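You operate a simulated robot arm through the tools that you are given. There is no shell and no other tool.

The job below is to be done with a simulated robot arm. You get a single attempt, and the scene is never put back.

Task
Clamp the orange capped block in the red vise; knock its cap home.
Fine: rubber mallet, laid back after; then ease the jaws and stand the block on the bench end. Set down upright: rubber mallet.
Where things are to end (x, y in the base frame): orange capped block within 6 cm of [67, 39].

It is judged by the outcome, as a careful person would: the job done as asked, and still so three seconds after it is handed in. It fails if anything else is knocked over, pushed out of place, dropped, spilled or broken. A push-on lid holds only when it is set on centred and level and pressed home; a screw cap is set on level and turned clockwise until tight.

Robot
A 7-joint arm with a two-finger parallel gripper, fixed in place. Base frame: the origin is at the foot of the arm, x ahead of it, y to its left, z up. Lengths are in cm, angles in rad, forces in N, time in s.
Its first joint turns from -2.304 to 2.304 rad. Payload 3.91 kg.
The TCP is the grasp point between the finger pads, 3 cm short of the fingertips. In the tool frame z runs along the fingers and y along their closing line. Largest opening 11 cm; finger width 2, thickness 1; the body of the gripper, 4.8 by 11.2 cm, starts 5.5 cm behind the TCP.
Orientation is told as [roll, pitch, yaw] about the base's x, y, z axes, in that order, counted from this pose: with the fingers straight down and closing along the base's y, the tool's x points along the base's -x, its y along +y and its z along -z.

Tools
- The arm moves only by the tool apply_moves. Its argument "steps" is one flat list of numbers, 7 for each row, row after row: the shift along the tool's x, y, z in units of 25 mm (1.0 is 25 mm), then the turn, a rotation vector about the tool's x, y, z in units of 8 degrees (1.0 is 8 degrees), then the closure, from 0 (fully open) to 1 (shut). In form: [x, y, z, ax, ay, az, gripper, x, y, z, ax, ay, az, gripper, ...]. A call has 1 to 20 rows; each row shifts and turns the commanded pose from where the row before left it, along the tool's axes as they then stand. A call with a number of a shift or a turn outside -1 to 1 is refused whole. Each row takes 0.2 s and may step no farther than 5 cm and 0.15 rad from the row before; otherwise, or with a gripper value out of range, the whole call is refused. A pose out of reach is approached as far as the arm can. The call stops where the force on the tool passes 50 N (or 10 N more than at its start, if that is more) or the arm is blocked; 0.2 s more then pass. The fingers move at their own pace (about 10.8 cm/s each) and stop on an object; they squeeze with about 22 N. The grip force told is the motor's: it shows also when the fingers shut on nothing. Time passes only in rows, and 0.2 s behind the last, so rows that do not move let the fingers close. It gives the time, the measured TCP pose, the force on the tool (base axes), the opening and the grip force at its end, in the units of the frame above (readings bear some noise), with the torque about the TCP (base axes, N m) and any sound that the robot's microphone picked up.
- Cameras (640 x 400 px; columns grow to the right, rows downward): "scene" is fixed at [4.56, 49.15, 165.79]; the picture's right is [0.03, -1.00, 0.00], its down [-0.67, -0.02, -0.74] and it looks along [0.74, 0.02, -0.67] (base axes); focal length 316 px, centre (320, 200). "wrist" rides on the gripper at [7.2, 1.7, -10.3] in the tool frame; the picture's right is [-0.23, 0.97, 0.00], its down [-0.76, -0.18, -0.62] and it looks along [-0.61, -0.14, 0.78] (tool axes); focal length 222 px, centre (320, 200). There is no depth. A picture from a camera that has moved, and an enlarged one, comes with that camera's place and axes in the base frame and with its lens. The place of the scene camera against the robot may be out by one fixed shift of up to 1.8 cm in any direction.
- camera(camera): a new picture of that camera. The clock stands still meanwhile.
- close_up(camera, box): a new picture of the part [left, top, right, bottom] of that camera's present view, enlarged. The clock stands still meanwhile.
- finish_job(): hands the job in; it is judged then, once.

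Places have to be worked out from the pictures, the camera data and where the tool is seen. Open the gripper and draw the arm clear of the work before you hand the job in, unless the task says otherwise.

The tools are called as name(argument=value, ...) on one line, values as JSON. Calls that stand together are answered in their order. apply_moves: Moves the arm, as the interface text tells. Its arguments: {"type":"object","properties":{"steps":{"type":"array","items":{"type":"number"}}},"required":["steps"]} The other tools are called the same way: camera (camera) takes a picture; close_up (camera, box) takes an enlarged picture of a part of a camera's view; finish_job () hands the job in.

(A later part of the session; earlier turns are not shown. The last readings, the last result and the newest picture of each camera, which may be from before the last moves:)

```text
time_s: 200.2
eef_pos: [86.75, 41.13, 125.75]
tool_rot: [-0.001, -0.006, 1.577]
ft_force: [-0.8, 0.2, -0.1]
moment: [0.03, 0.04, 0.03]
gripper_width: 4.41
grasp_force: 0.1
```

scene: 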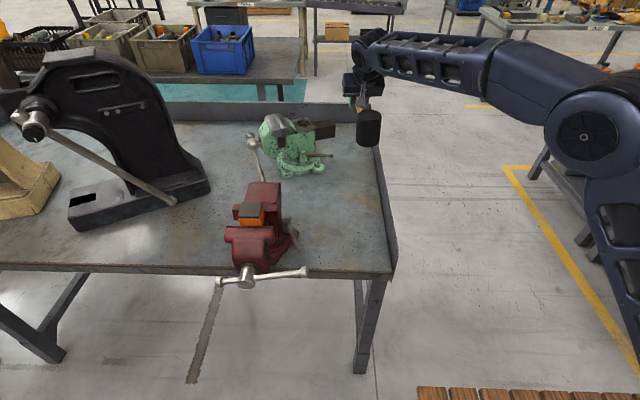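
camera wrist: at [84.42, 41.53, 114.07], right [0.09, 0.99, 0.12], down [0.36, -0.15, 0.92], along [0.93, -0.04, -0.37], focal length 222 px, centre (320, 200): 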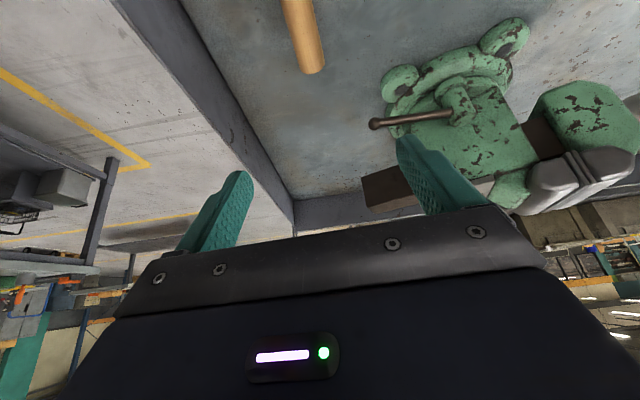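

apply_moves(steps=[-0.33, 0.964, 0, 0, 0, 0, 0.6, -0.33, 0.964, 0, 0, 0, 0, 0.6, -0.33, 0.964, 0, 0, 0, 0, 0.6, -0.33, 0.964, 0, 0, 0, 0, 0.6, -0.33, 0.964, 0, 0, 0, 0, 0.6, -0.33, 0.964, 0, 0, 0, 0, 0.6, -0.33, 0.964, 0, 0, 0, 0, 0.6, -0.33, 0.964, 0, 0, 0, 0, 0.6, -0.33, 0.964, 0, 0, 0, 0, 0.6, -0.33, 0.964, 0, 0, 0, 0, 0.6, -0.33, 0.964, 0, 0, 0, 0, 0.6, -0.33, 0.964, 0, 0, 0, 0, 0.6, -0.33, 0.964, 0, 0, 0, 0, 0.6, -0.33, 0.964, 0, 0, 0, 0, 0.6, -0.33, 0.964, 0, 0, 0, 0, 0.6, -0.33, 0.964, 0, 0, 0, 0, 0.6, 0, 0, 1, 0, 0, 0, 0.6, 0, 0, 1, 0, 0, 0, 0.6, 0, 0, 1, 0, 0, 0, 0.6, 0, 0, 1, 0, 0, 0, 0.6])

camera(camera="wrist")

close_up(camera="scene", box=[180, 160, 360, 310])

```text
time_s: 204.4
eef_pos: [48.32, 53.98, 115.71]
tool_rot: [0.001, -0.006, 1.574]
ft_force: [0.2, 0.9, 0.7]
moment: [-0.01, 0.03, 0.03]
gripper_width: 4.39
grasp_force: 0.0
```

```text
taken
camera wrist: at [46.71, 46.66, 126.01], right [-0.97, 0.22, 0.0], down [0.17, 0.76, 0.63], along [0.14, 0.61, -0.78], focal length 222 px, centre (320, 200)
```

wrist: 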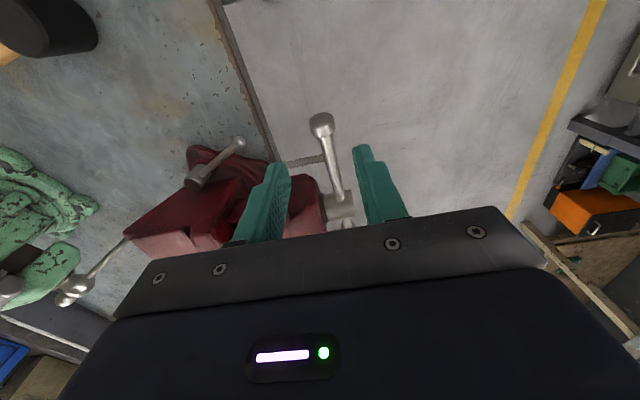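

```text
2.67 times, centred on (270, 235) of scene
camera zoom: at [4.56, 49.15, 165.79], right [0.03, -1.0, 0.0], down [-0.67, -0.02, -0.74], along [0.74, 0.02, -0.67], focal length 844 px, centre (453, 107)
```

zoom: 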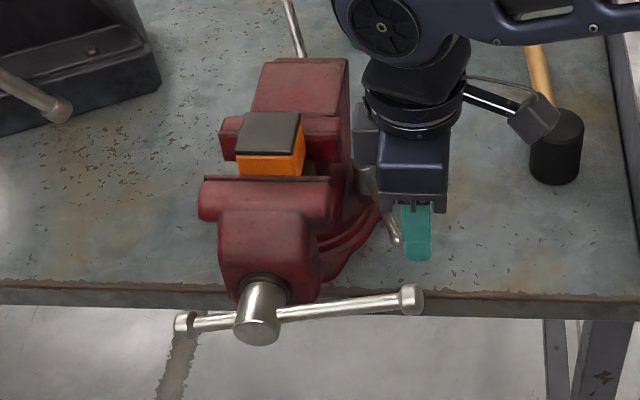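

The T-bar has slid in its hub (its −y end is now near (48, 55, 103.6)). I descend and grip it at y≈57.3.

apply_moves(steps=[-0.22, 0.008, 0.847, 0, 0, 0, 0.6, -0.22, 0.008, 0.847, 0, 0, 0, 0.6, -0.22, 0.008, 0.847, 0, 0, 0, 0.6, -0.22, 0.008, 0.847, 0, 0, 0, 0.6, -0.22, 0.008, 0.847, 0, 0, 0, 0.6, -0.22, 0.008, 0.847, 0, 0, 0, 0.6, 0, 0, 0, 0, 0, 0, 1, 0, 0, 0, 0, 0, 0, 1, 0, 0, 0, 0, 0, 0, 1])

camera(camera="wrist")

```text
time_s: 206.4
eef_pos: [48.25, 57.56, 102.9]
tool_rot: [-0.002, -0.007, 1.573]
ft_force: [42.0, 4.4, -3.6]
moment: [-0.18, -0.22, 0.23]
gripper_width: 1.52
grasp_force: 44.5
```

```text
taken
camera wrist: at [46.62, 50.15, 113.31], right [-0.97, 0.23, 0.0], down [0.18, 0.76, 0.63], along [0.14, 0.61, -0.78], focal length 222 px, centre (320, 200)
```

wrist: 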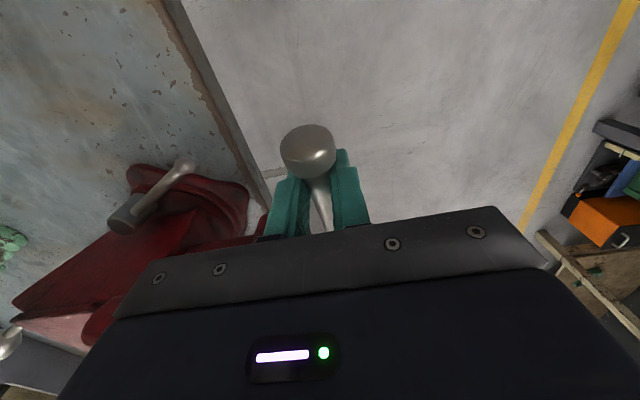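

Gripped, but pulling sideways 42 N in x; I relax that offset, then draw the bar outward through the hub for more leverage.

apply_moves(steps=[0, -0.1, 0, 0, 0, 0, 1, 0, -0.06, 0, 0, 0, 0, 1, 0.25, 0, -0.054, 0, 0, 0, 1, 0.25, 0, -0.054, 0, 0, 0, 1, 0.25, 0, -0.054, 0, 0, 0, 1, 0.25, 0, -0.054, 0, 0, 0, 1])

close_up(camera="scene", box=[180, 160, 360, 310])

```text
time_s: 207.8
eef_pos: [48.32, 55.22, 103.59]
tool_rot: [0.002, -0.007, 1.578]
ft_force: [-10.4, -3.7, -19.2]
moment: [-1.2, 0.05, -0.02]
gripper_width: 1.51
grasp_force: 45.3
```

```text
2.67 times, centred on (270, 235) of scene
camera zoom: at [4.56, 49.15, 165.79], right [0.03, -1.0, 0.0], down [-0.67, -0.02, -0.74], along [0.74, 0.02, -0.67], focal length 844 px, centre (453, 107)
```

zoom: 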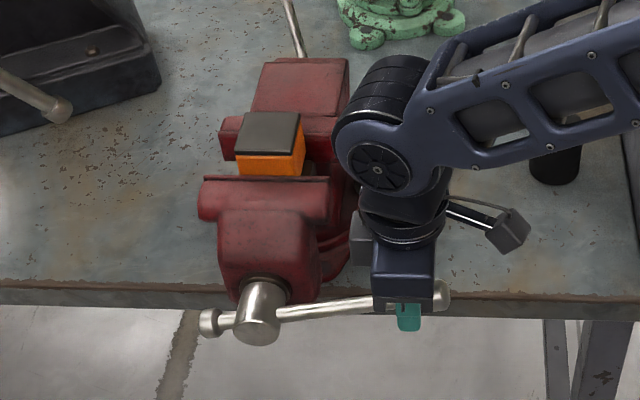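

The bar drew out a couple of centimetres. I now lift it along its arc in the loosening direction.

apply_moves(steps=[-0.13, 0, -0.45, 0, 0.55, 0, 1, -0.13, 0, -0.45, 0, 0.55, 0, 1, -0.13, 0, -0.45, 0, 0.55, 0, 1])

camera(camera="wrist")

```text
time_s: 208.6
eef_pos: [48.45, 56.34, 107.05]
tool_rot: [0.001, 0.226, 1.577]
ft_force: [-24.6, -9.2, -29.5]
moment: [-0.68, 0.15, 0.13]
gripper_width: 1.49
grasp_force: 44.3
```

```text
taken
camera wrist: at [46.67, 51.59, 118.78], right [-0.98, 0.22, -0.05], down [0.17, 0.88, 0.44], along [0.14, 0.42, -0.9], focal length 222 px, centre (320, 200)
```

wrist: 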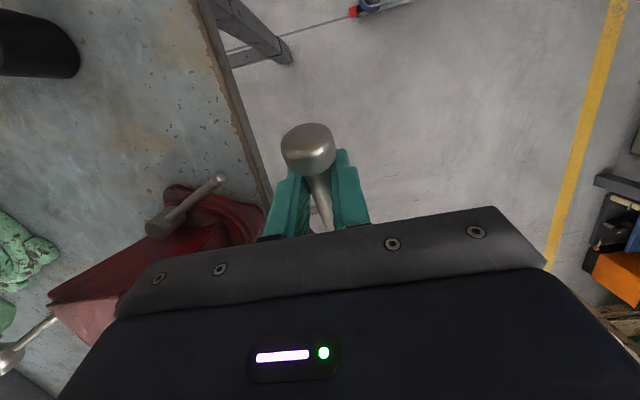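

The bar follows (≈4 N m, easing direction). I continue along the arc.

apply_moves(steps=[-0.155, 0.05, -0.496, 0, 0.625, 0, 1, -0.155, 0.03, -0.496, 0, 0.625, 0, 1, -0.155, 0, -0.496, 0, 0.625, 0, 1, -0.155, 0, -0.496, 0, 0.625, 0, 1])

apply_moves(steps=[-0.155, 0, -0.496, 0, 0.625, 0, 1, -0.155, 0, -0.496, 0, 0.625, 0, 1, -0.155, 0, -0.496, 0, 0.625, 0, 1, -0.155, 0, -0.496, 0, 0.625, 0, 1])

close_up(camera="scene", box=[180, 140, 360, 310])

```text
time_s: 209.6
eef_pos: [48.27, 59.52, 111.1]
tool_rot: [0.001, 0.572, 1.576]
ft_force: [-24.7, -10.2, -18.9]
moment: [-1.05, 0.13, -0.07]
gripper_width: 1.5
grasp_force: 45.4
```

```text
time_s: 210.6
eef_pos: [48.31, 62.46, 112.13]
tool_rot: [0.017, 0.825, 1.587]
ft_force: [-32.2, 19.5, 12.7]
moment: [1.13, -0.46, -0.62]
gripper_width: 1.47
grasp_force: 45.3
out of reach, approached as far as the arm can: row 3, 4
```

```text
2.35 times, centred on (270, 225) of scene
camera zoom: at [4.56, 49.15, 165.79], right [0.03, -1.0, 0.0], down [-0.67, -0.02, -0.74], along [0.74, 0.02, -0.67], focal length 745 px, centre (438, 141)
```

zoom: 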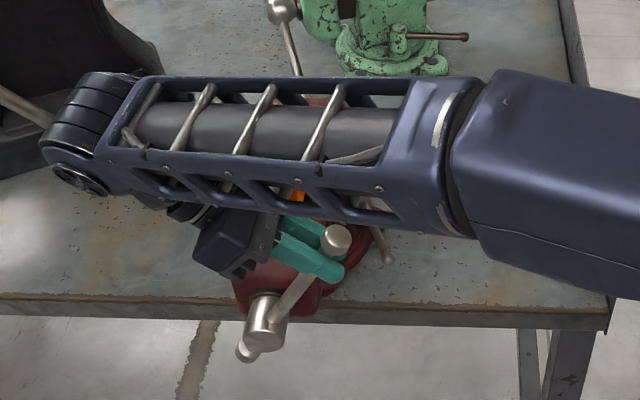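

Reach runs out with the tool leaning that way. I open, and swing the tool round the bar to approach from the −y side instead, keeping the bar between the open fingers.

apply_moves(steps=[0, 0, 0, 0, 0, 0, 0.5, 0, 0, 0, 0, 0, 0, 0.5, 0.6, 0, 0.8, 0, -0.9, 0, 0.5, 0, 0, 0, 0, -0.9, 0, 0.5, 0, 0, 0, 0, -0.9, 0, 0.5, 0, 0, 0, 0, -0.9, 0, 0.5, 0, 0, 0, 0, -0.9, 0, 0.5])

camera(camera="wrist")

close_up(camera="scene", box=[180, 140, 360, 310])

```text
time_s: 212.2
eef_pos: [48.62, 59.88, 111.71]
tool_rot: [0.012, 0.198, 1.572]
ft_force: [-0.2, -0.4, -0.8]
moment: [-0.06, -0.01, -0.02]
gripper_width: 5.49
grasp_force: 0.0
```

```text
taken
camera wrist: at [47.12, 54.73, 123.35], right [-0.97, 0.22, -0.03], down [0.18, 0.87, 0.46], along [0.13, 0.44, -0.89], focal length 222 px, centre (320, 200)
```

wrist: 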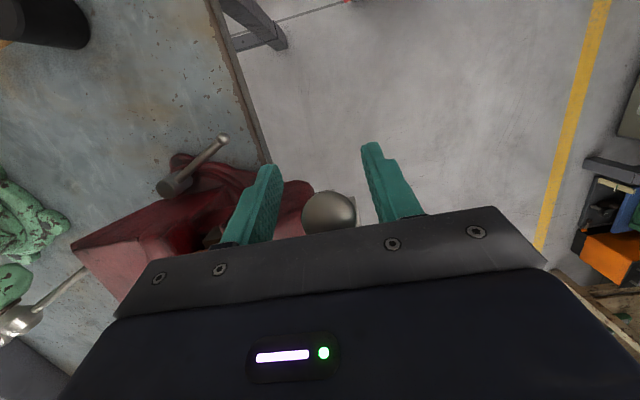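

```text
2.35 times, centred on (270, 225) of scene
camera zoom: at [4.56, 49.15, 165.79], right [0.03, -1.0, 0.0], down [-0.67, -0.02, -0.74], along [0.74, 0.02, -0.67], focal length 745 px, centre (438, 141)
```

zoom: 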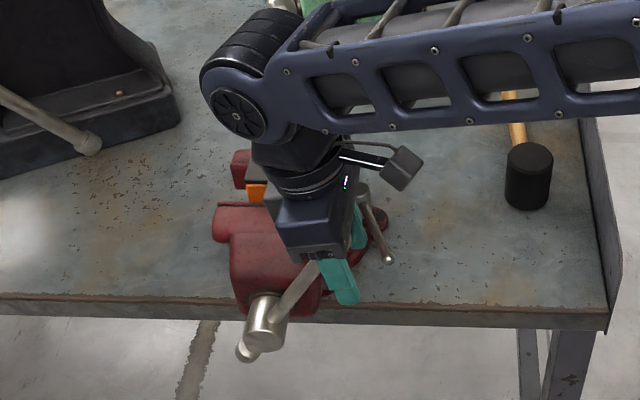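

The bar's ball end sits at about (48, 60, 114), bar at ≈56°. I finish swinging the tool to point +y and close on the bar from the −y side.

apply_moves(steps=[0, 0, 0, 0, -0.924, 0, 0.5, 0, 0, 0, 0, -0.924, 0, 0.5, 0, 0, 0, 0, -0.924, 0, 0.5, 0, 0, 0, 0, -0.924, 0, 0.5, 0, 0, 0, 0, -0.924, 0, 0.5, 0, 0, 0, 0, -0.924, 0, 0.5, 0, 0, 0, 0, -0.924, 0, 0.5, 0, 0, 0, 0, -0.924, 0, 0.5, 0, 0, 0, 0, -0.924, 0, 0.5, 0, 0, 0, 0, -0.924, 0, 0.5, 0, 0, 0, 0, -0.924, 0, 0.5, -0.24, 0.1, 0.66, 0, 0, 0, 0.5, 0, 0, 0, 0, 0, 0, 1, 0, 0, 0, 0, 0, 0, 1, 0, 0, 0, 0, 0, 0, 1])

camera(camera="wrist")

close_up(camera="scene", box=[180, 140, 360, 310])

```text
time_s: 215.4
eef_pos: [48.3, 61.2, 111.75]
tool_rot: [0.036, -1.216, 1.541]
ft_force: [-12.0, -16.5, -17.4]
moment: [-1.35, -0.85, -0.43]
gripper_width: 1.5
grasp_force: 44.8
```

```text
taken
camera wrist: at [46.55, 49.0, 108.64], right [-0.97, 0.08, 0.22], down [0.19, -0.32, 0.93], along [0.14, 0.94, 0.3], focal length 222 px, centre (320, 200)
```

wrist: 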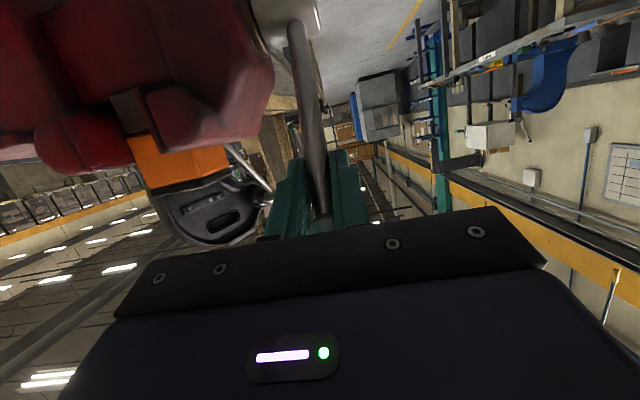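

```text
2.35 times, centred on (270, 225) of scene
camera zoom: at [4.56, 49.15, 165.79], right [0.03, -1.0, 0.0], down [-0.67, -0.02, -0.74], along [0.74, 0.02, -0.67], focal length 745 px, centre (438, 141)
```

zoom: 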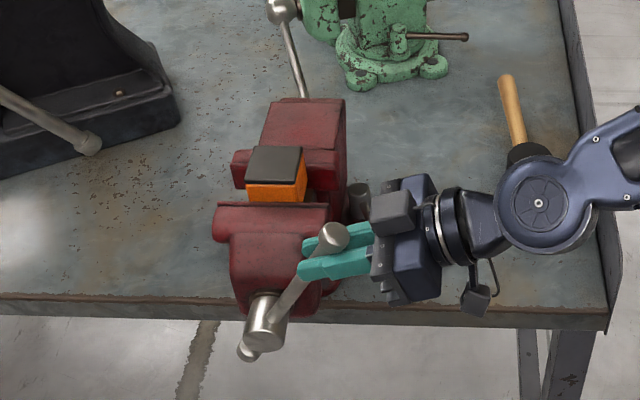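

Gripped from the −y side. I push the bar over the top toward +y, loosening.

apply_moves(steps=[-0.479, 0, 0.36, 0, 0, 0, 1, -0.434, 0, 0.411, 0, 0, 0, 1, -0.393, 0, 0.452, 0, 0, 0, 1, -0.34, 0, 0.493, 0, 0, 0, 1])

apply_moves(steps=[-0.288, 0, 0.525, 0, 0, 0, 1, -0.233, 0, 0.549, 0, 0, 0, 1, -0.175, 0, 0.575, 0, 0, 0, 1, -0.112, 0, 0.59, 0, 0, 0, 1, -0.05, 0, 0.596, 0, 0, 0, 1, 0.013, 0, 0.598, 0, 0, 0, 1])

close_up(camera="scene", box=[180, 140, 360, 310])

```text
time_s: 216.4
eef_pos: [48.15, 66.84, 114.41]
tool_rot: [0.028, -1.22, 1.547]
ft_force: [-30.1, -18.5, -8.5]
moment: [-0.98, -0.96, -0.36]
gripper_width: 1.51
grasp_force: 45.4
```

```text
time_s: 217.8
eef_pos: [48.13, 75.6, 113.53]
tool_rot: [0.026, -1.219, 1.544]
ft_force: [-34.4, -13.1, 6.1]
moment: [-1.09, -0.8, -0.35]
gripper_width: 1.45
grasp_force: 45.3
```

```text
2.35 times, centred on (270, 225) of scene
camera zoom: at [4.56, 49.15, 165.79], right [0.03, -1.0, 0.0], down [-0.67, -0.02, -0.74], along [0.74, 0.02, -0.67], focal length 745 px, centre (438, 141)
```

zoom: 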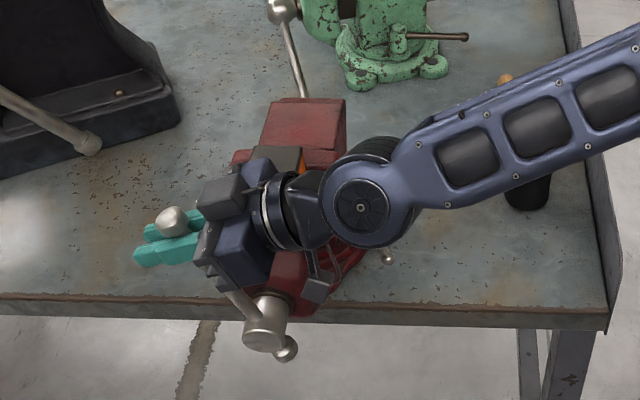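

The resistance is dropping (≈1 N m). I continue down the +y side, turning the tool with the bar.

apply_moves(steps=[0.082, 0.08, 0.61, 0, 0.75, 0, 1, 0.082, 0.04, 0.61, 0, 0.75, 0, 1, 0.082, 0, 0.61, 0, 0.75, 0, 1, 0.082, 0, 0.61, 0, 0.75, 0, 1])

apply_moves(steps=[0.082, 0, 0.61, 0, 0.75, 0, 1, 0.082, 0, 0.61, 0, 0.75, 0, 1, 0.082, 0, 0.61, 0, 0.75, 0, 1, 0.082, 0, 0.61, 0, 0.75, 0, 1])

close_up(camera="scene", box=[150, 140, 340, 310])

```text
time_s: 218.8
eef_pos: [48.31, 80.53, 109.66]
tool_rot: [0.013, -0.799, 1.56]
ft_force: [-4.5, -4.8, 5.7]
moment: [-0.2, -0.7, 0.42]
gripper_width: 1.46
grasp_force: 45.0
```

```text
time_s: 219.8
eef_pos: [48.11, 83.38, 103.99]
tool_rot: [0.011, -0.38, 1.564]
ft_force: [18.3, -0.3, 8.8]
moment: [0.03, -0.03, 0.66]
gripper_width: 1.45
grasp_force: 44.8
```

```text
2.35 times, centred on (245, 225) of scene
camera zoom: at [4.56, 49.15, 165.79], right [0.03, -1.0, 0.0], down [-0.67, -0.02, -0.74], along [0.74, 0.02, -0.67], focal length 745 px, centre (496, 141)
```

zoom: 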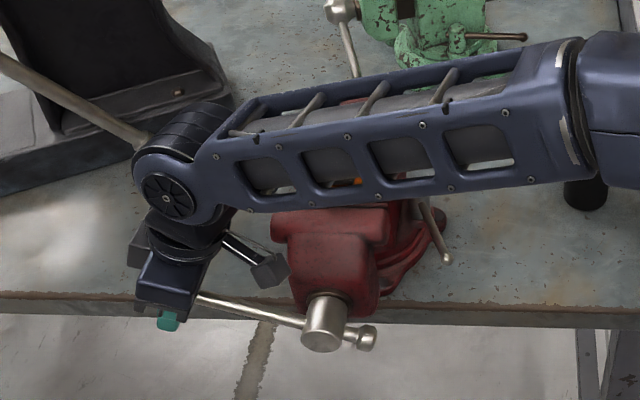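

apply_moves(steps=[0.096, -0.08, 0.595, 0, 0.875, 0, 1, 0.084, 0, 0.599, 0, 0.875, 0, 1, 0.074, 0, 0.6, 0, 0.975, 0, 1, 0.056, 0, 0.6, 0, 0, 0, 1])

apply_moves(steps=[0.12, 0, 0.592, 0, 0, 0, 1, 0.18, 0, 0.576, 0, 0, 0, 1, 0.24, 0, 0.552, 0, 0, 0, 1, 0.292, 0, 0.528, 0, 0, 0, 1])

camera(camera="scene")

```text
time_s: 220.8
eef_pos: [48.08, 83.88, 98.16]
tool_rot: [0.01, 0.0, 1.569]
ft_force: [10.5, 2.8, 11.6]
moment: [-1.36, 0.12, 0.24]
gripper_width: 1.46
grasp_force: 45.3
```

```text
time_s: 221.8
eef_pos: [48.06, 81.83, 92.5]
tool_rot: [0.013, 0.0, 1.57]
ft_force: [10.1, 10.2, 8.5]
moment: [-1.47, 0.15, -0.09]
gripper_width: 1.49
grasp_force: 45.5
```

```text
taken
```

scene: 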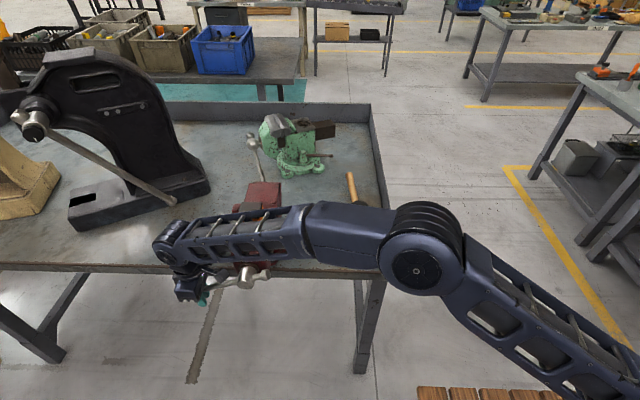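

The clamp load is gone (≈0.35 N m). I continue a little further so the jaw starts opening.

apply_moves(steps=[0.348, 0.02, 0.488, 0, 0, 0, 1, 0.4, 0.02, 0.456, 0, 0, 0, 1, 0.42, 0.02, 0.4, 0, 0, 0, 1])

camera(camera="wrist")

close_up(camera="scene", box=[150, 180, 340, 320])

```text
time_s: 222.5
eef_pos: [48.0, 80.2, 90.68]
tool_rot: [0.009, -0.011, 1.572]
ft_force: [4.3, 17.2, -6.3]
moment: [-0.59, 0.04, -0.26]
gripper_width: 1.47
grasp_force: 45.3
stopped in row 3: the force on the tool passed its limit at 80 N (the readings are from after the stop); the commanded pose is now the measured one
```

```text
taken
camera wrist: at [46.43, 72.84, 100.92], right [-0.97, 0.23, 0.01], down [0.18, 0.76, 0.63], along [0.14, 0.61, -0.78], focal length 222 px, centre (320, 200)
```

wrist: 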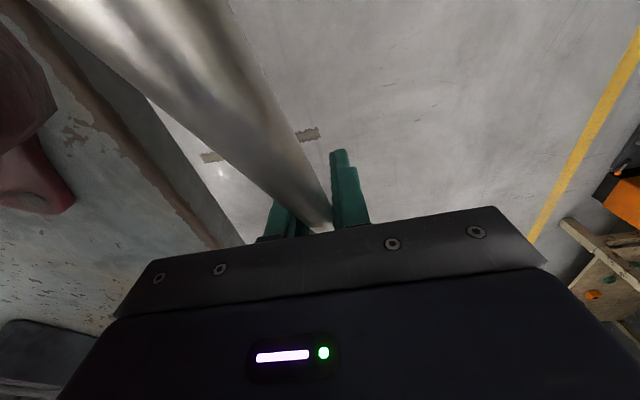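

```text
2.86 times, centred on (245, 250) of scene
camera zoom: at [4.56, 49.15, 165.79], right [0.03, -1.0, 0.0], down [-0.67, -0.02, -0.74], along [0.74, 0.02, -0.67], focal length 904 px, centre (534, 57)
```

zoom: 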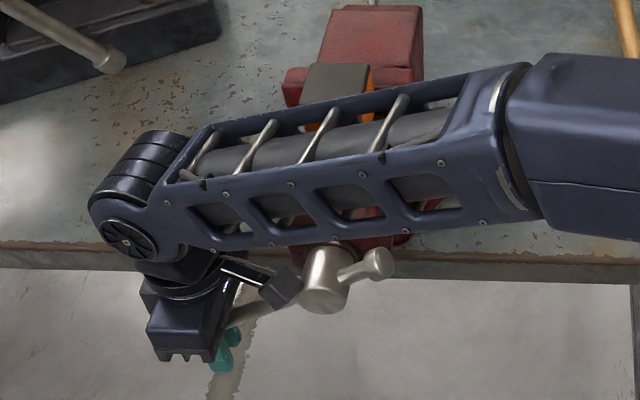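

The wrist camera housing met the hub, so I stop here; the bar is at about −139° with almost no load. I release, raise clear, and will open further by pushing the bar's short end from above.

apply_moves(steps=[0, 0, 0, 0, 0, 0, 0.6, 0, 0, 0, 0, 0, 0, 0.6, -0.2, 0, -0.2, 0, 0, 0, 0.6, -0.1, 0, -0.9, 0, 0, 0, 0.6, 0, 0, -0.9, 0, 0, 0, 0.6, 0, 0, -0.9, 0, 0, 0, 0.6, 0, 0, -0.9, 0, 0, 0, 0.6, 0, 0, -0.9, 0, 0, 0, 0.6, 0, 0, -0.9, 0, 0, 0, 0.6, 0, 0, -0.9, 0, 0, 0, 0.8, 0, 0, -0.9, 0, 0, 0, 1, 0, 0, -0.9, 0, 0, 0, 1, 0, 0, -0.9, 0, 0, 0, 1, 0, 0, -0.9, 0, 0, 0, 1, 0, 0, -0.9, 0, 0, 0, 1])

close_up(camera="scene", box=[180, 160, 340, 310])

camera(camera="wrist")

```text
time_s: 225.7
eef_pos: [48.12, 80.52, 118.16]
tool_rot: [0.009, -0.006, 1.569]
ft_force: [0.0, -0.3, -0.2]
moment: [0.0, -0.01, 0.03]
gripper_width: 0.0
grasp_force: 22.6
```

```text
2.67 times, centred on (260, 235) of scene
camera zoom: at [4.56, 49.15, 165.79], right [0.03, -1.0, 0.0], down [-0.67, -0.02, -0.74], along [0.74, 0.02, -0.67], focal length 844 px, centre (480, 107)
```

zoom: 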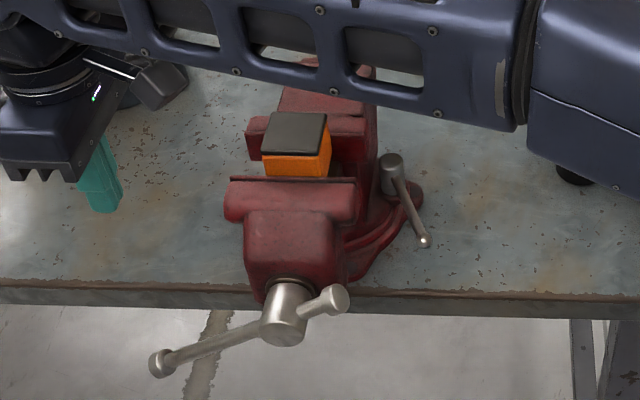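

```text
taken
camera wrist: at [46.5, 73.24, 128.45], right [-0.97, 0.23, 0.01], down [0.18, 0.76, 0.63], along [0.13, 0.61, -0.78], focal length 222 px, centre (320, 200)
```

wrist: 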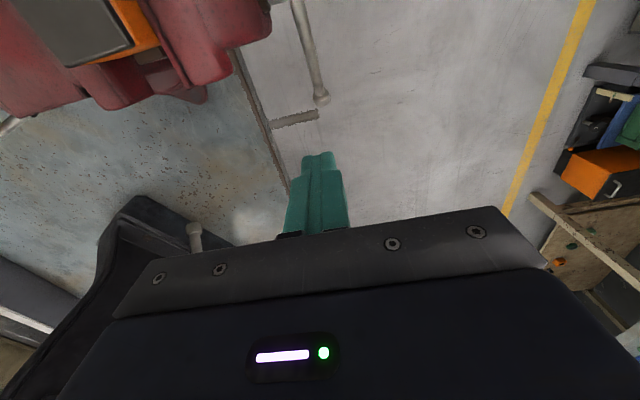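

The short end of the bar stands at about (64, 103.7) on the −y side. I go round to its −y side with closed fingers, and push it over toward +y.

apply_moves(steps=[0.933, 0, 0, 0, 0, 0, 1, 0.933, 0, 0, 0, 0, 0, 1, 0.933, 0, 0, 0, 0, 0, 1, 0.933, 0, 0, 0, 0, 0, 1, 0.933, 0, 0, 0, 0, 0, 1, 0.933, 0, 0, 0, 0, 0, 1, 0.933, 0, 0, 0, 0, 0, 1, 0.933, 0, 0, 0, 0, 0, 1, 0.933, 0, 0, 0, 0, 0, 1, 0, 0, 1, 0, 0, 0, 1, 0, 0, 1, 0, 0, 0, 1, 0, 0, 1, 0, 0, 0, 1, 0, 0, 1, 0, 0, 0, 1, 0, 0, 0.95, 0, 0, 0, 1])

close_up(camera="scene", box=[180, 160, 340, 310])

```text
time_s: 228.7
eef_pos: [48.11, 59.82, 105.51]
tool_rot: [0.009, -0.01, 1.572]
ft_force: [-0.8, -0.3, 0.1]
moment: [0.03, 0.0, 0.01]
gripper_width: 0.0
grasp_force: 21.5
```

```text
2.67 times, centred on (260, 235) of scene
camera zoom: at [4.56, 49.15, 165.79], right [0.03, -1.0, 0.0], down [-0.67, -0.02, -0.74], along [0.74, 0.02, -0.67], focal length 844 px, centre (480, 107)
```

zoom: 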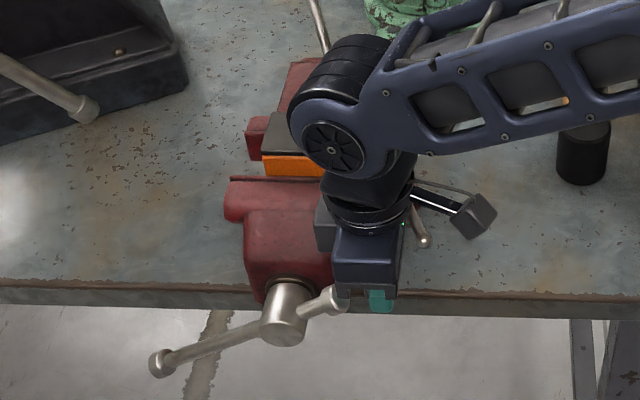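

apply_moves(steps=[-0.25, 0, 0, 0, 0, 0, 1, -0.25, 0, 0, 0, 0, 0, 1, -0.25, 0, 0, 0, 0, 0, 1, -0.25, 0, -0.02, 0, 0, 0, 1, -0.25, 0, -0.03, 0, 0, 0, 1, -0.25, 0, -0.04, 0, 0, 0, 1, -0.25, 0, -0.04, 0, 0, 0, 1, -0.25, 0, -0.03, 0, 0, 0, 1])

close_up(camera="scene", box=[180, 160, 340, 310])

```text
time_s: 230.5
eef_pos: [48.07, 64.63, 106.36]
tool_rot: [0.008, -0.01, 1.571]
ft_force: [-4.3, -18.4, 19.1]
moment: [-0.35, 0.41, -0.23]
gripper_width: 0.0
grasp_force: 22.7
```

```text
2.67 times, centred on (260, 235) of scene
camera zoom: at [4.56, 49.15, 165.79], right [0.03, -1.0, 0.0], down [-0.67, -0.02, -0.74], along [0.74, 0.02, -0.67], focal length 844 px, centre (480, 107)
```

zoom: 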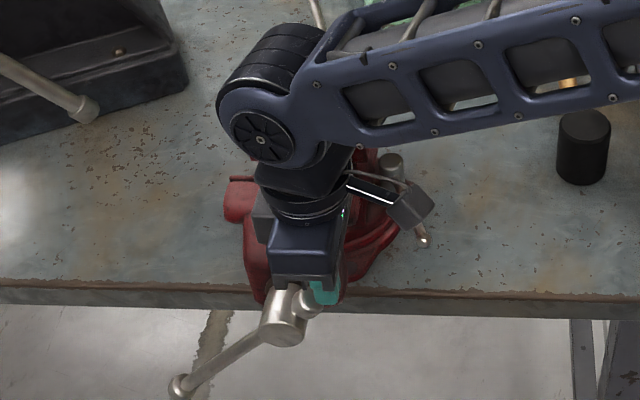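

Pushing the stub just slides the bar through the hub. I'll open it from below as before: back off, drop in front of the bench and come at the long end from the −y side.

apply_moves(steps=[0.3, 0, -0.1, 0, 0, 0, 1, 0.84, 0, 0, 0, 0, 0, 1, 0.84, 0, 0, 0, 0, 0, 1, 0.84, 0, 0, 0, 0, 0, 1, 0.84, 0, 0, 0, 0, 0, 1, 0.5, 0, 0, 0, 0, 0, 1, 0, 0, 0.93, 0, 0, 0, 0.6, 0, 0, 0.93, 0, 0, 0, 0.6, 0, 0, 0.93, 0, 0, 0, 0.6, 0, 0, 0.93, 0, 0, 0, 0.6, 0, 0, 0.93, 0, 0, 0, 0.6, 0, 0, 0.93, 0, 0, 0, 0.6, 0, 0, 0.93, 0, 0, 0, 0.6, 0, 0, 0.93, 0, 0, 0, 0.6])

apply_moves(steps=[0, 0, 0, 0, -0.953, 0, 0.6, 0, 0, 0, 0, -0.953, 0, 0.6, 0, 0, 0, 0, -0.953, 0, 0.6, 0, 0, 0, 0, -0.953, 0, 0.6, 0, 0, 0, 0, -0.953, 0, 0.6, 0, 0, 0, 0, -0.953, 0, 0.6, 0, 0, 0, 0, -0.953, 0, 0.6, 0, 0, 0, 0, -0.953, 0, 0.6, -0.256, 0, 0.956, 0, 0, 0, 0.6, -0.256, 0, 0.956, 0, 0, 0, 0.6, -0.256, 0, 0.956, 0, 0, 0, 0.6, -0.256, 0, 0.956, 0, 0, 0, 0.6, -0.256, 0, 0.956, 0, 0, 0, 0.6, 0, 0, 0, 0, -0.917, 0, 0.6, 0, 0, 0, 0, -0.917, 0, 0.6, 0, 0, 0, 0, -0.917, 0, 0.6, 0, 0, 0, 0, -0.917, 0, 0.6, 0, 0, 0, 0, -0.917, 0, 0.6, 0, 0, 0, 0, -0.917, 0, 0.6])

camera(camera="wrist")

close_up(camera="scene", box=[170, 170, 370, 350])

```text
time_s: 233.5
eef_pos: [47.74, 54.6, 87.72]
tool_rot: [0.007, -0.009, 1.571]
ft_force: [0.3, -0.4, -0.2]
moment: [-0.04, -0.03, 0.02]
gripper_width: 4.37
grasp_force: 0.0
```

```text
time_s: 237.5
eef_pos: [47.81, 66.55, 84.76]
tool_rot: [3.11, -1.296, -1.543]
ft_force: [0.0, -0.1, 1.4]
moment: [-0.03, 0.0, 0.01]
gripper_width: 4.39
grasp_force: 0.0
```

```text
taken
camera wrist: at [46.15, 58.5, 75.21], right [-0.97, -0.06, 0.23], down [0.18, -0.81, 0.56], along [0.15, 0.59, 0.79], focal length 222 px, centre (320, 200)
```

wrist: 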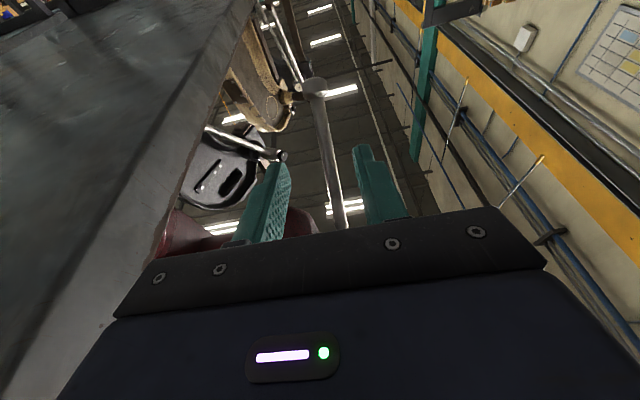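

```text
2.22 times, centred on (270, 260) of scene
camera zoom: at [4.56, 49.15, 165.79], right [0.03, -1.0, 0.0], down [-0.67, -0.02, -0.74], along [0.74, 0.02, -0.67], focal length 703 px, centre (431, 67)
```

zoom: 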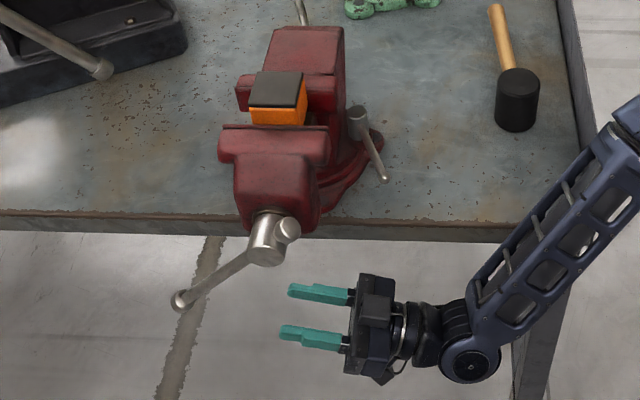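

The bar's long end is at about (81.6, 87). I advance to grip it at radius ~14.5 from the −y side.

apply_moves(steps=[-0.085, -0.01, 0.931, 0, 0, 0, 0.6, -0.085, -0.01, 0.931, 0, 0, 0, 0.6, -0.085, -0.01, 0.931, 0, 0, 0, 0.6, -0.085, -0.01, 0.931, 0, 0, 0, 0.6, -0.085, -0.01, 0.931, 0, 0, 0, 0.6, -0.085, -0.01, 0.931, 0, 0, 0, 0.6])

camera(camera="wrist")

close_up(camera="scene", box=[170, 190, 330, 330])

```text
time_s: 238.9
eef_pos: [48.18, 79.56, 89.61]
tool_rot: [3.111, -1.3, -1.543]
ft_force: [-0.3, -0.1, 0.0]
moment: [-0.01, 0.02, 0.0]
gripper_width: 4.38
grasp_force: 0.0
```

```text
taken
camera wrist: at [46.35, 71.54, 79.96], right [-0.97, -0.06, 0.23], down [0.18, -0.8, 0.57], along [0.15, 0.59, 0.79], focal length 222 px, centre (320, 200)
```

wrist: 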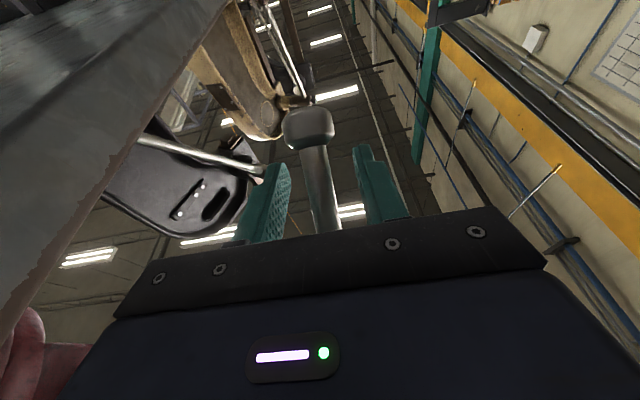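

```text
2.86 times, centred on (250, 260) of scene
camera zoom: at [4.56, 49.15, 165.79], right [0.03, -1.0, 0.0], down [-0.67, -0.02, -0.74], along [0.74, 0.02, -0.67], focal length 904 px, centre (520, 29)
```

zoom: 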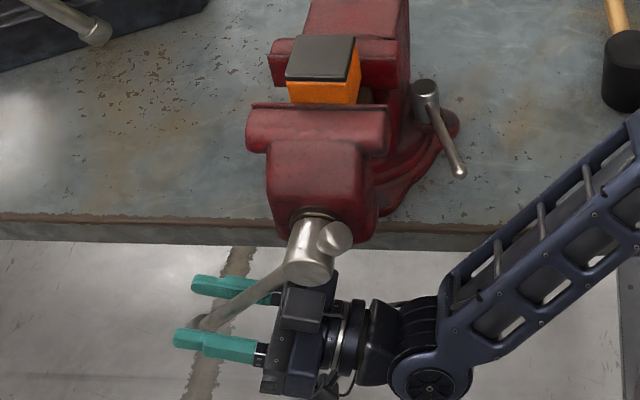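

apply_moves(steps=[0, 0, 0, 0, 0, 0, 1, 0, 0, 0, 0, 0, 0, 1, 0, 0, 0, 0, 0, 0, 1, 0.259, 0.02, -0.549, 0, 0, 0, 1, 0.198, 0.02, -0.574, 0, 0, 0, 1, 0.14, 0.02, -0.591, 0, 0, 0, 1, 0.078, 0.02, -0.603, 0, 0, 0, 1])

close_up(camera="scene", box=[190, 180, 340, 310])

```text
time_s: 240.5
eef_pos: [47.85, 74.54, 86.4]
tool_rot: [3.115, -1.301, -1.542]
ft_force: [-6.0, 10.2, 4.8]
moment: [-1.32, -0.36, -0.15]
gripper_width: 1.52
grasp_force: 44.9
```

```text
3.08 times, centred on (265, 245) of scene
camera zoom: at [4.56, 49.15, 165.79], right [0.03, -1.0, 0.0], down [-0.67, -0.02, -0.74], along [0.74, 0.02, -0.67], focal length 974 px, centre (489, 62)
```

zoom: 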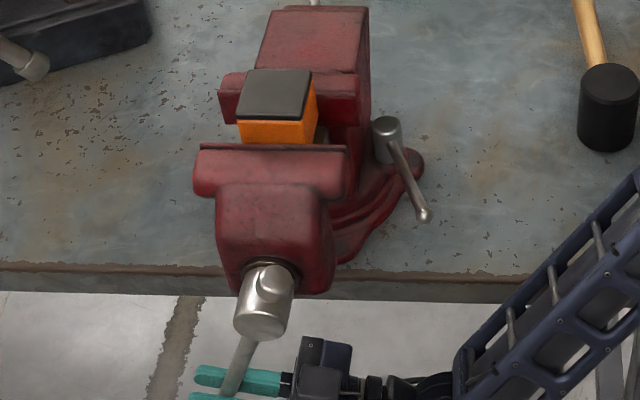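

The jaw is past the contact point and opening. I continue through the bottom and up the −y side, turning the tool with the bar.

apply_moves(steps=[0.018, 0.02, -0.608, 0, 0.75, 0, 1, 0.018, 0.02, -0.608, 0, 0.75, 0, 1, 0.018, 0.02, -0.608, 0, 0.75, 0, 1, 0.018, 0.02, -0.608, 0, 0.75, 0, 1])

apply_moves(steps=[0.018, 0.02, -0.608, 0, 0.75, 0, 1, 0.018, 0.02, -0.608, 0, 0.75, 0, 1, 0.018, 0.02, -0.608, 0, 0.75, 0, 1, 0.018, 0.02, -0.608, 0, 0.75, 0, 1])

close_up(camera="scene", box=[190, 180, 340, 310])

```text
time_s: 241.5
eef_pos: [47.64, 68.55, 85.76]
tool_rot: [0.054, -1.421, 1.516]
ft_force: [-2.7, -3.3, 1.2]
moment: [0.87, -0.51, 0.12]
gripper_width: 1.46
grasp_force: 45.2
```

```text
time_s: 242.5
eef_pos: [47.44, 62.77, 87.38]
tool_rot: [0.014, -1.003, 1.558]
ft_force: [0.5, -0.9, -0.7]
moment: [0.43, -0.49, 0.37]
gripper_width: 1.45
grasp_force: 44.7
```

```text
3.08 times, centred on (265, 245) of scene
camera zoom: at [4.56, 49.15, 165.79], right [0.03, -1.0, 0.0], down [-0.67, -0.02, -0.74], along [0.74, 0.02, -0.67], focal length 974 px, centre (489, 62)
```

zoom: 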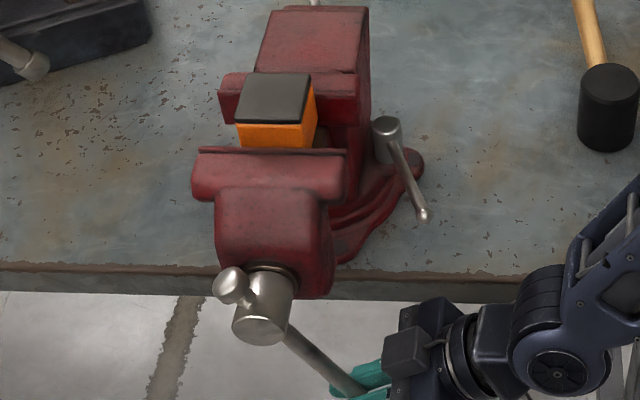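

Torque is nil and the jaws are opening (~0.6 cm so far). I turn another 30°.

apply_moves(steps=[0.018, 0.02, -0.608, 0, 0.75, 0, 1, 0.018, 0.02, -0.608, 0, 0.75, 0, 1, 0.018, 0.02, -0.608, 0, 0.75, 0, 1, 0.018, 0.02, -0.608, 0, 0.75, 0, 1, 0.018, 0.02, -0.608, 0, 0.75, 0, 1, 0.018, 0.02, -0.608, 0, 0.75, 0, 1])

close_up(camera="scene", box=[190, 180, 340, 310])

close_up(camera="scene", box=[235, 190, 295, 240])

```text
time_s: 243.9
eef_pos: [47.14, 56.4, 93.73]
tool_rot: [0.009, -0.373, 1.567]
ft_force: [10.3, 4.8, -5.6]
moment: [-0.58, -0.2, 0.44]
gripper_width: 1.45
grasp_force: 44.9
```

```text
3.08 times, centred on (265, 245) of scene
camera zoom: at [4.56, 49.15, 165.79], right [0.03, -1.0, 0.0], down [-0.67, -0.02, -0.74], along [0.74, 0.02, -0.67], focal length 974 px, centre (489, 62)
```

zoom: 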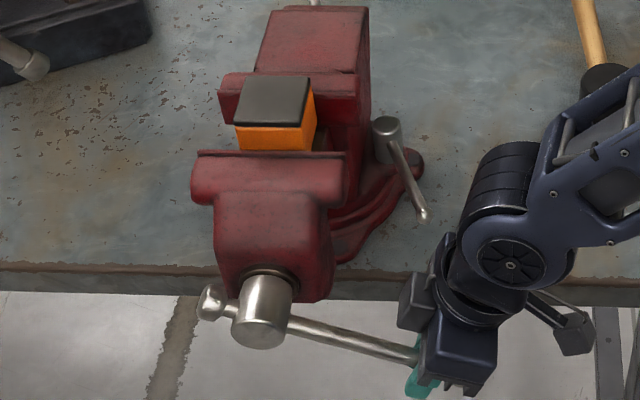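

```text
8.00 times, centred on (265, 215) of scene
camera zoom: at [4.56, 49.15, 165.79], right [0.03, -1.0, 0.0], down [-0.67, -0.02, -0.74], along [0.74, 0.02, -0.67], focal length 2532 px, centre (760, 80)
```

zoom: 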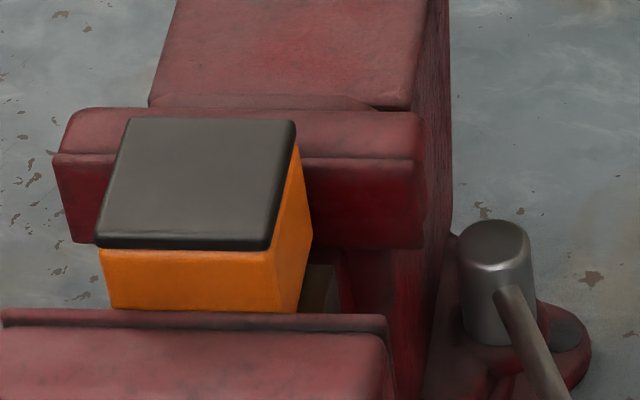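

The jaws are eased; the block moved back about 1 cm with the packer on the moving slide and stands free of the fixed jaw. I release the bar, rise, and turn the tool to yaw 0 to take the block.

apply_moves(steps=[0, 0, 0, 0, 0, 0, 0.6, 0, 0, 0, 0, 0, 0, 0.6, 0, 0, -0.6, 0, 0, 0, 0.6, 0, 0, -0.95, 0, 0, 0, 0.6, 0, 0, -0.95, 0, 0, 0, 0.6, 0, 0, -0.95, 0, 0, 0, 0.4, 0, 0, -0.95, 0, 0, 0, 0.2, 0, 0, -0.95, 0, 0, 0, 0, 0, 0, -0.95, 0, 0, 0, 0, 0, 0, -0.95, 0, 0, 0, 0, 0, 0, 0, 0, 0.892, 0, 0, 0, 0, 0, 0, 0.892, 0, 0, 0, 0, 0, 0, 0.892, 0, 0, 0, 0, -1, 0, 0, 0, 0, 0, 0, -1, 0, 0, 0, 0, 0, 0, -1, 0, 0, 0, 0, 0, 0, -1, 0, 0, 0, 0, 0, 0, -1, 0, 0, 0, 0, 0, 0, -1, 0, 0, 0, 0])

apply_moves(steps=[0, 0, 0, 0, 0, 0.9375, 0, 0, 0, 0, 0, 0, 0.9375, 0, 0, 0, 0, 0, 0, 0.9375, 0, 0, 0, 0, 0, 0, 0.9375, 0, 0, 0, 0, 0, 0, 0.9375, 0, 0, 0, 0, 0, 0, 0.9375, 0, 0, 0, 0, 0, 0, 0.9375, 0, 0, 0, 0, 0, 0, 0.9375, 0, 0, 0, 0, 0, 0, 0.9375, 0, 0, 0, 0, 0, 0, 0.9375, 0, 0, 0, 0, 0, 0, 0.9375, 0, 0, 0, 0, 0, 0, 0.9375, 0])

camera(camera="wrist")

camera(camera="scene")

```text
time_s: 247.9
eef_pos: [47.26, 49.77, 125.65]
tool_rot: [0.009, -0.001, 1.57]
ft_force: [0.0, -0.7, 0.2]
moment: [-0.03, 0.04, 0.02]
gripper_width: 11.02
grasp_force: 0.1
```

```text
time_s: 250.5
eef_pos: [47.46, 49.86, 125.78]
tool_rot: [0.002, 0.008, -0.001]
ft_force: [1.1, 0.4, -0.1]
moment: [-0.02, 0.03, 0.0]
gripper_width: 10.99
grasp_force: 0.0
```

```text
taken
camera wrist: at [40.3, 51.52, 136.26], right [0.23, 0.97, 0.0], down [0.77, -0.18, 0.62], along [0.6, -0.14, -0.79], focal length 222 px, centre (320, 200)
```

wrist: 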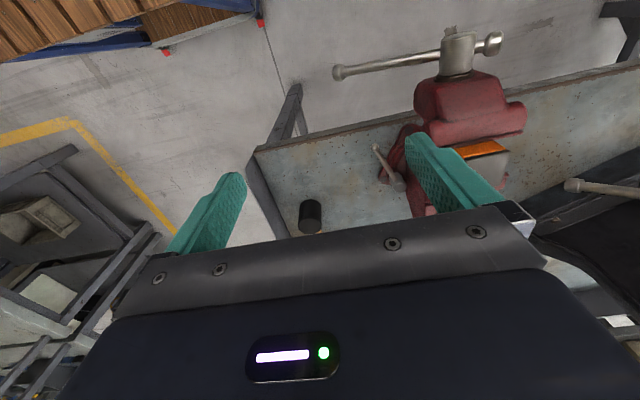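

```text
taken
```

scene: 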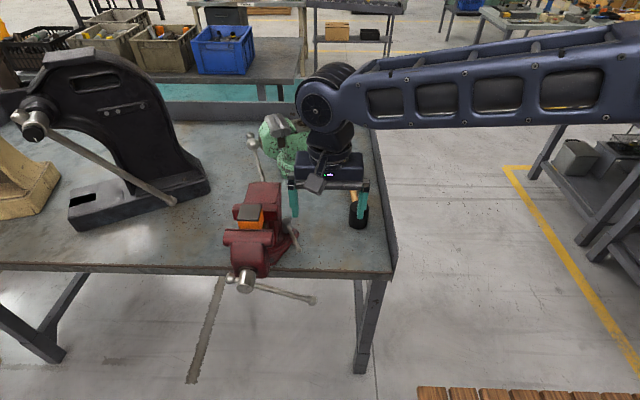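

apply_moves(steps=[-0.6375, 0.9725, 0.19, 0, 0, 0, 0, -0.6375, 0.9725, 0.19, 0, 0, 0, 0, -0.6375, 0.9725, 0.19, 0, 0, 0, 0, -0.6375, 0.9725, 0.19, 0, 0, 0, 0, -0.6375, 0.9725, 0.19, 0, 0, 0, 0, -0.6375, 0.9725, 0.19, 0, 0, 0, 0, -0.6375, 0.9725, 0.19, 0, 0, 0, 0, -0.6375, 0.9725, 0.19, 0, 0, 0, 0, 0, 0, 0, 0, 0, 0, 0])

camera(camera="wrist")

close_up(camera="wrist", box=[260, 60, 400, 200])

```text
time_s: 252.5
eef_pos: [60.25, 69.21, 121.94]
tool_rot: [0.002, 0.01, 0.001]
ft_force: [0.2, 1.0, 0.2]
moment: [0.03, -0.02, -0.01]
gripper_width: 11.01
grasp_force: 0.1
```

```text
taken
camera wrist: at [53.06, 70.94, 132.4], right [0.23, 0.97, 0.0], down [0.77, -0.18, 0.62], along [0.6, -0.14, -0.79], focal length 222 px, centre (320, 200)
```

wrist: 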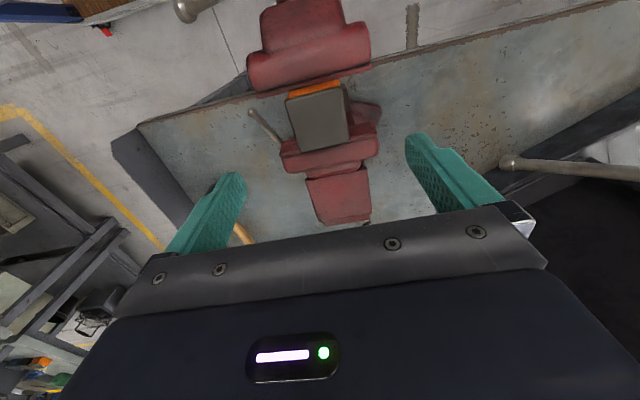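

```text
2.86 times, centred on (330, 130) of wrist
camera zoom: at [53.06, 70.94, 132.4], right [0.23, 0.97, 0.0], down [0.77, -0.18, 0.62], along [0.6, -0.14, -0.79], focal length 635 px, centre (291, 400)
```

zoom: 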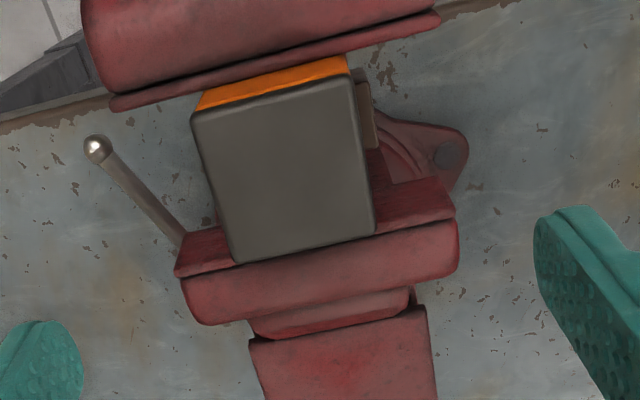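

The cap's centre is (60.2, 69.2), exactly under the tool. I descend so the fingertips stay just above the packer (z≈106.4) and close on the block's y-sides.

apply_moves(steps=[0, 0, 0.9, 0, 0, 0, 0, 0, 0, 0.9, 0, 0, 0, 0, 0, 0, 0.9, 0, 0, 0, 0, 0, 0, 0.9, 0, 0, 0, 0, 0, 0, 0.9, 0, 0, 0, 0, 0, 0, 0.5, 0, 0, 0, 0, 0, 0, 0, 0, 0, 0, 0])

camera(camera="wrist")

close_up(camera="scene", box=[200, 140, 320, 260])

```text
time_s: 254.1
eef_pos: [60.04, 69.13, 109.23]
tool_rot: [0.002, 0.008, -0.001]
ft_force: [0.0, 1.1, 0.1]
moment: [0.01, 0.04, -0.01]
gripper_width: 11.0
grasp_force: 0.0
```

```text
taken
camera wrist: at [52.89, 70.82, 119.63], right [0.23, 0.97, 0.0], down [0.77, -0.18, 0.62], along [0.6, -0.14, -0.79], focal length 222 px, centre (320, 200)
```

wrist: 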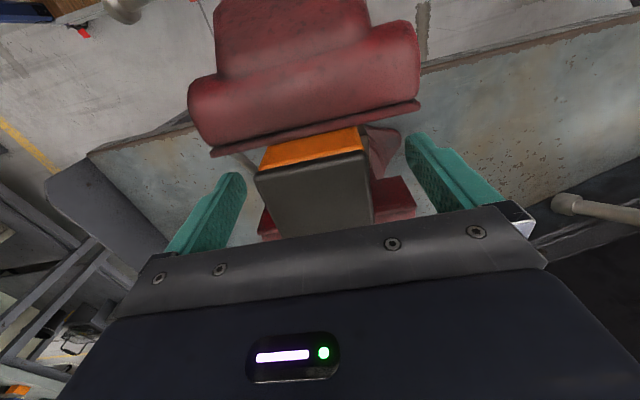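

```text
3.33 times, centred on (260, 200) of scene
camera zoom: at [4.56, 49.15, 165.79], right [0.03, -1.0, 0.0], down [-0.67, -0.02, -0.74], along [0.74, 0.02, -0.67], focal length 1055 px, centre (520, 200)
```

zoom: 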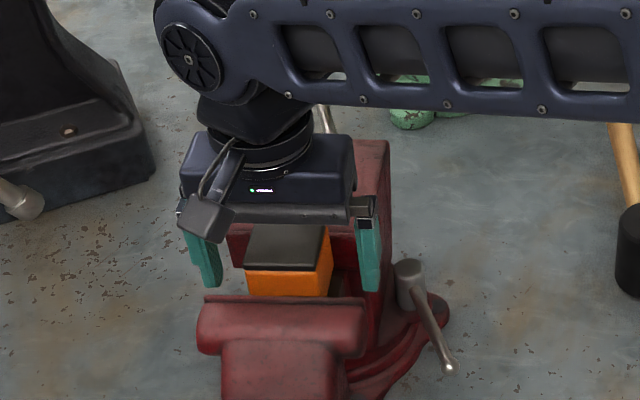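

The fingers straddle the block between the jaws. I close and lift slowly.

apply_moves(steps=[0, 0, 0, 0, 0, 0, 0.4, 0, 0, 0, 0, 0, 0, 1, 0, 0, 0, 0, 0, 0, 1, 0, 0, 0, 0, 0, 0, 1])

apply_moves(steps=[0, 0, -0.2, 0, 0, 0, 1, 0, 0, -0.2, 0, 0, 0, 1, 0, 0, -0.3, 0, 0, 0, 1, 0, 0, -0.4, 0, 0, 0, 1])

close_up(camera="scene", box=[200, 140, 320, 260])

```text
time_s: 255.1
eef_pos: [60.0, 69.12, 109.08]
tool_rot: [0.002, 0.01, 0.0]
ft_force: [-0.6, -0.2, 0.7]
moment: [-0.08, 0.01, -0.02]
gripper_width: 5.41
grasp_force: 21.9
```

```text
time_s: 256.1
eef_pos: [59.97, 69.24, 111.95]
tool_rot: [0.003, 0.008, 0.0]
ft_force: [-0.3, 0.3, -2.4]
moment: [-0.02, 0.01, -0.01]
gripper_width: 5.38
grasp_force: 22.1
```

```text
3.33 times, centred on (260, 200) of scene
camera zoom: at [4.56, 49.15, 165.79], right [0.03, -1.0, 0.0], down [-0.67, -0.02, -0.74], along [0.74, 0.02, -0.67], focal length 1055 px, centre (520, 200)
```

zoom: 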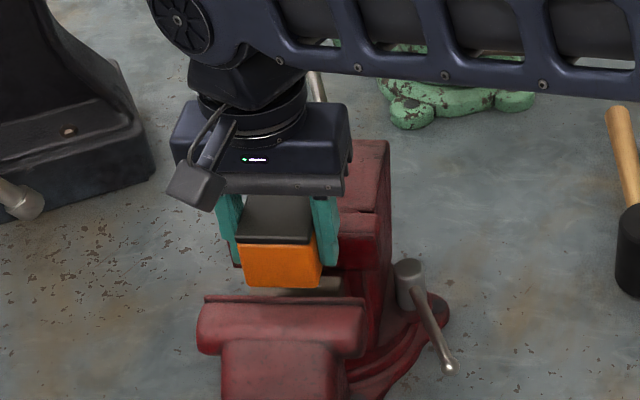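

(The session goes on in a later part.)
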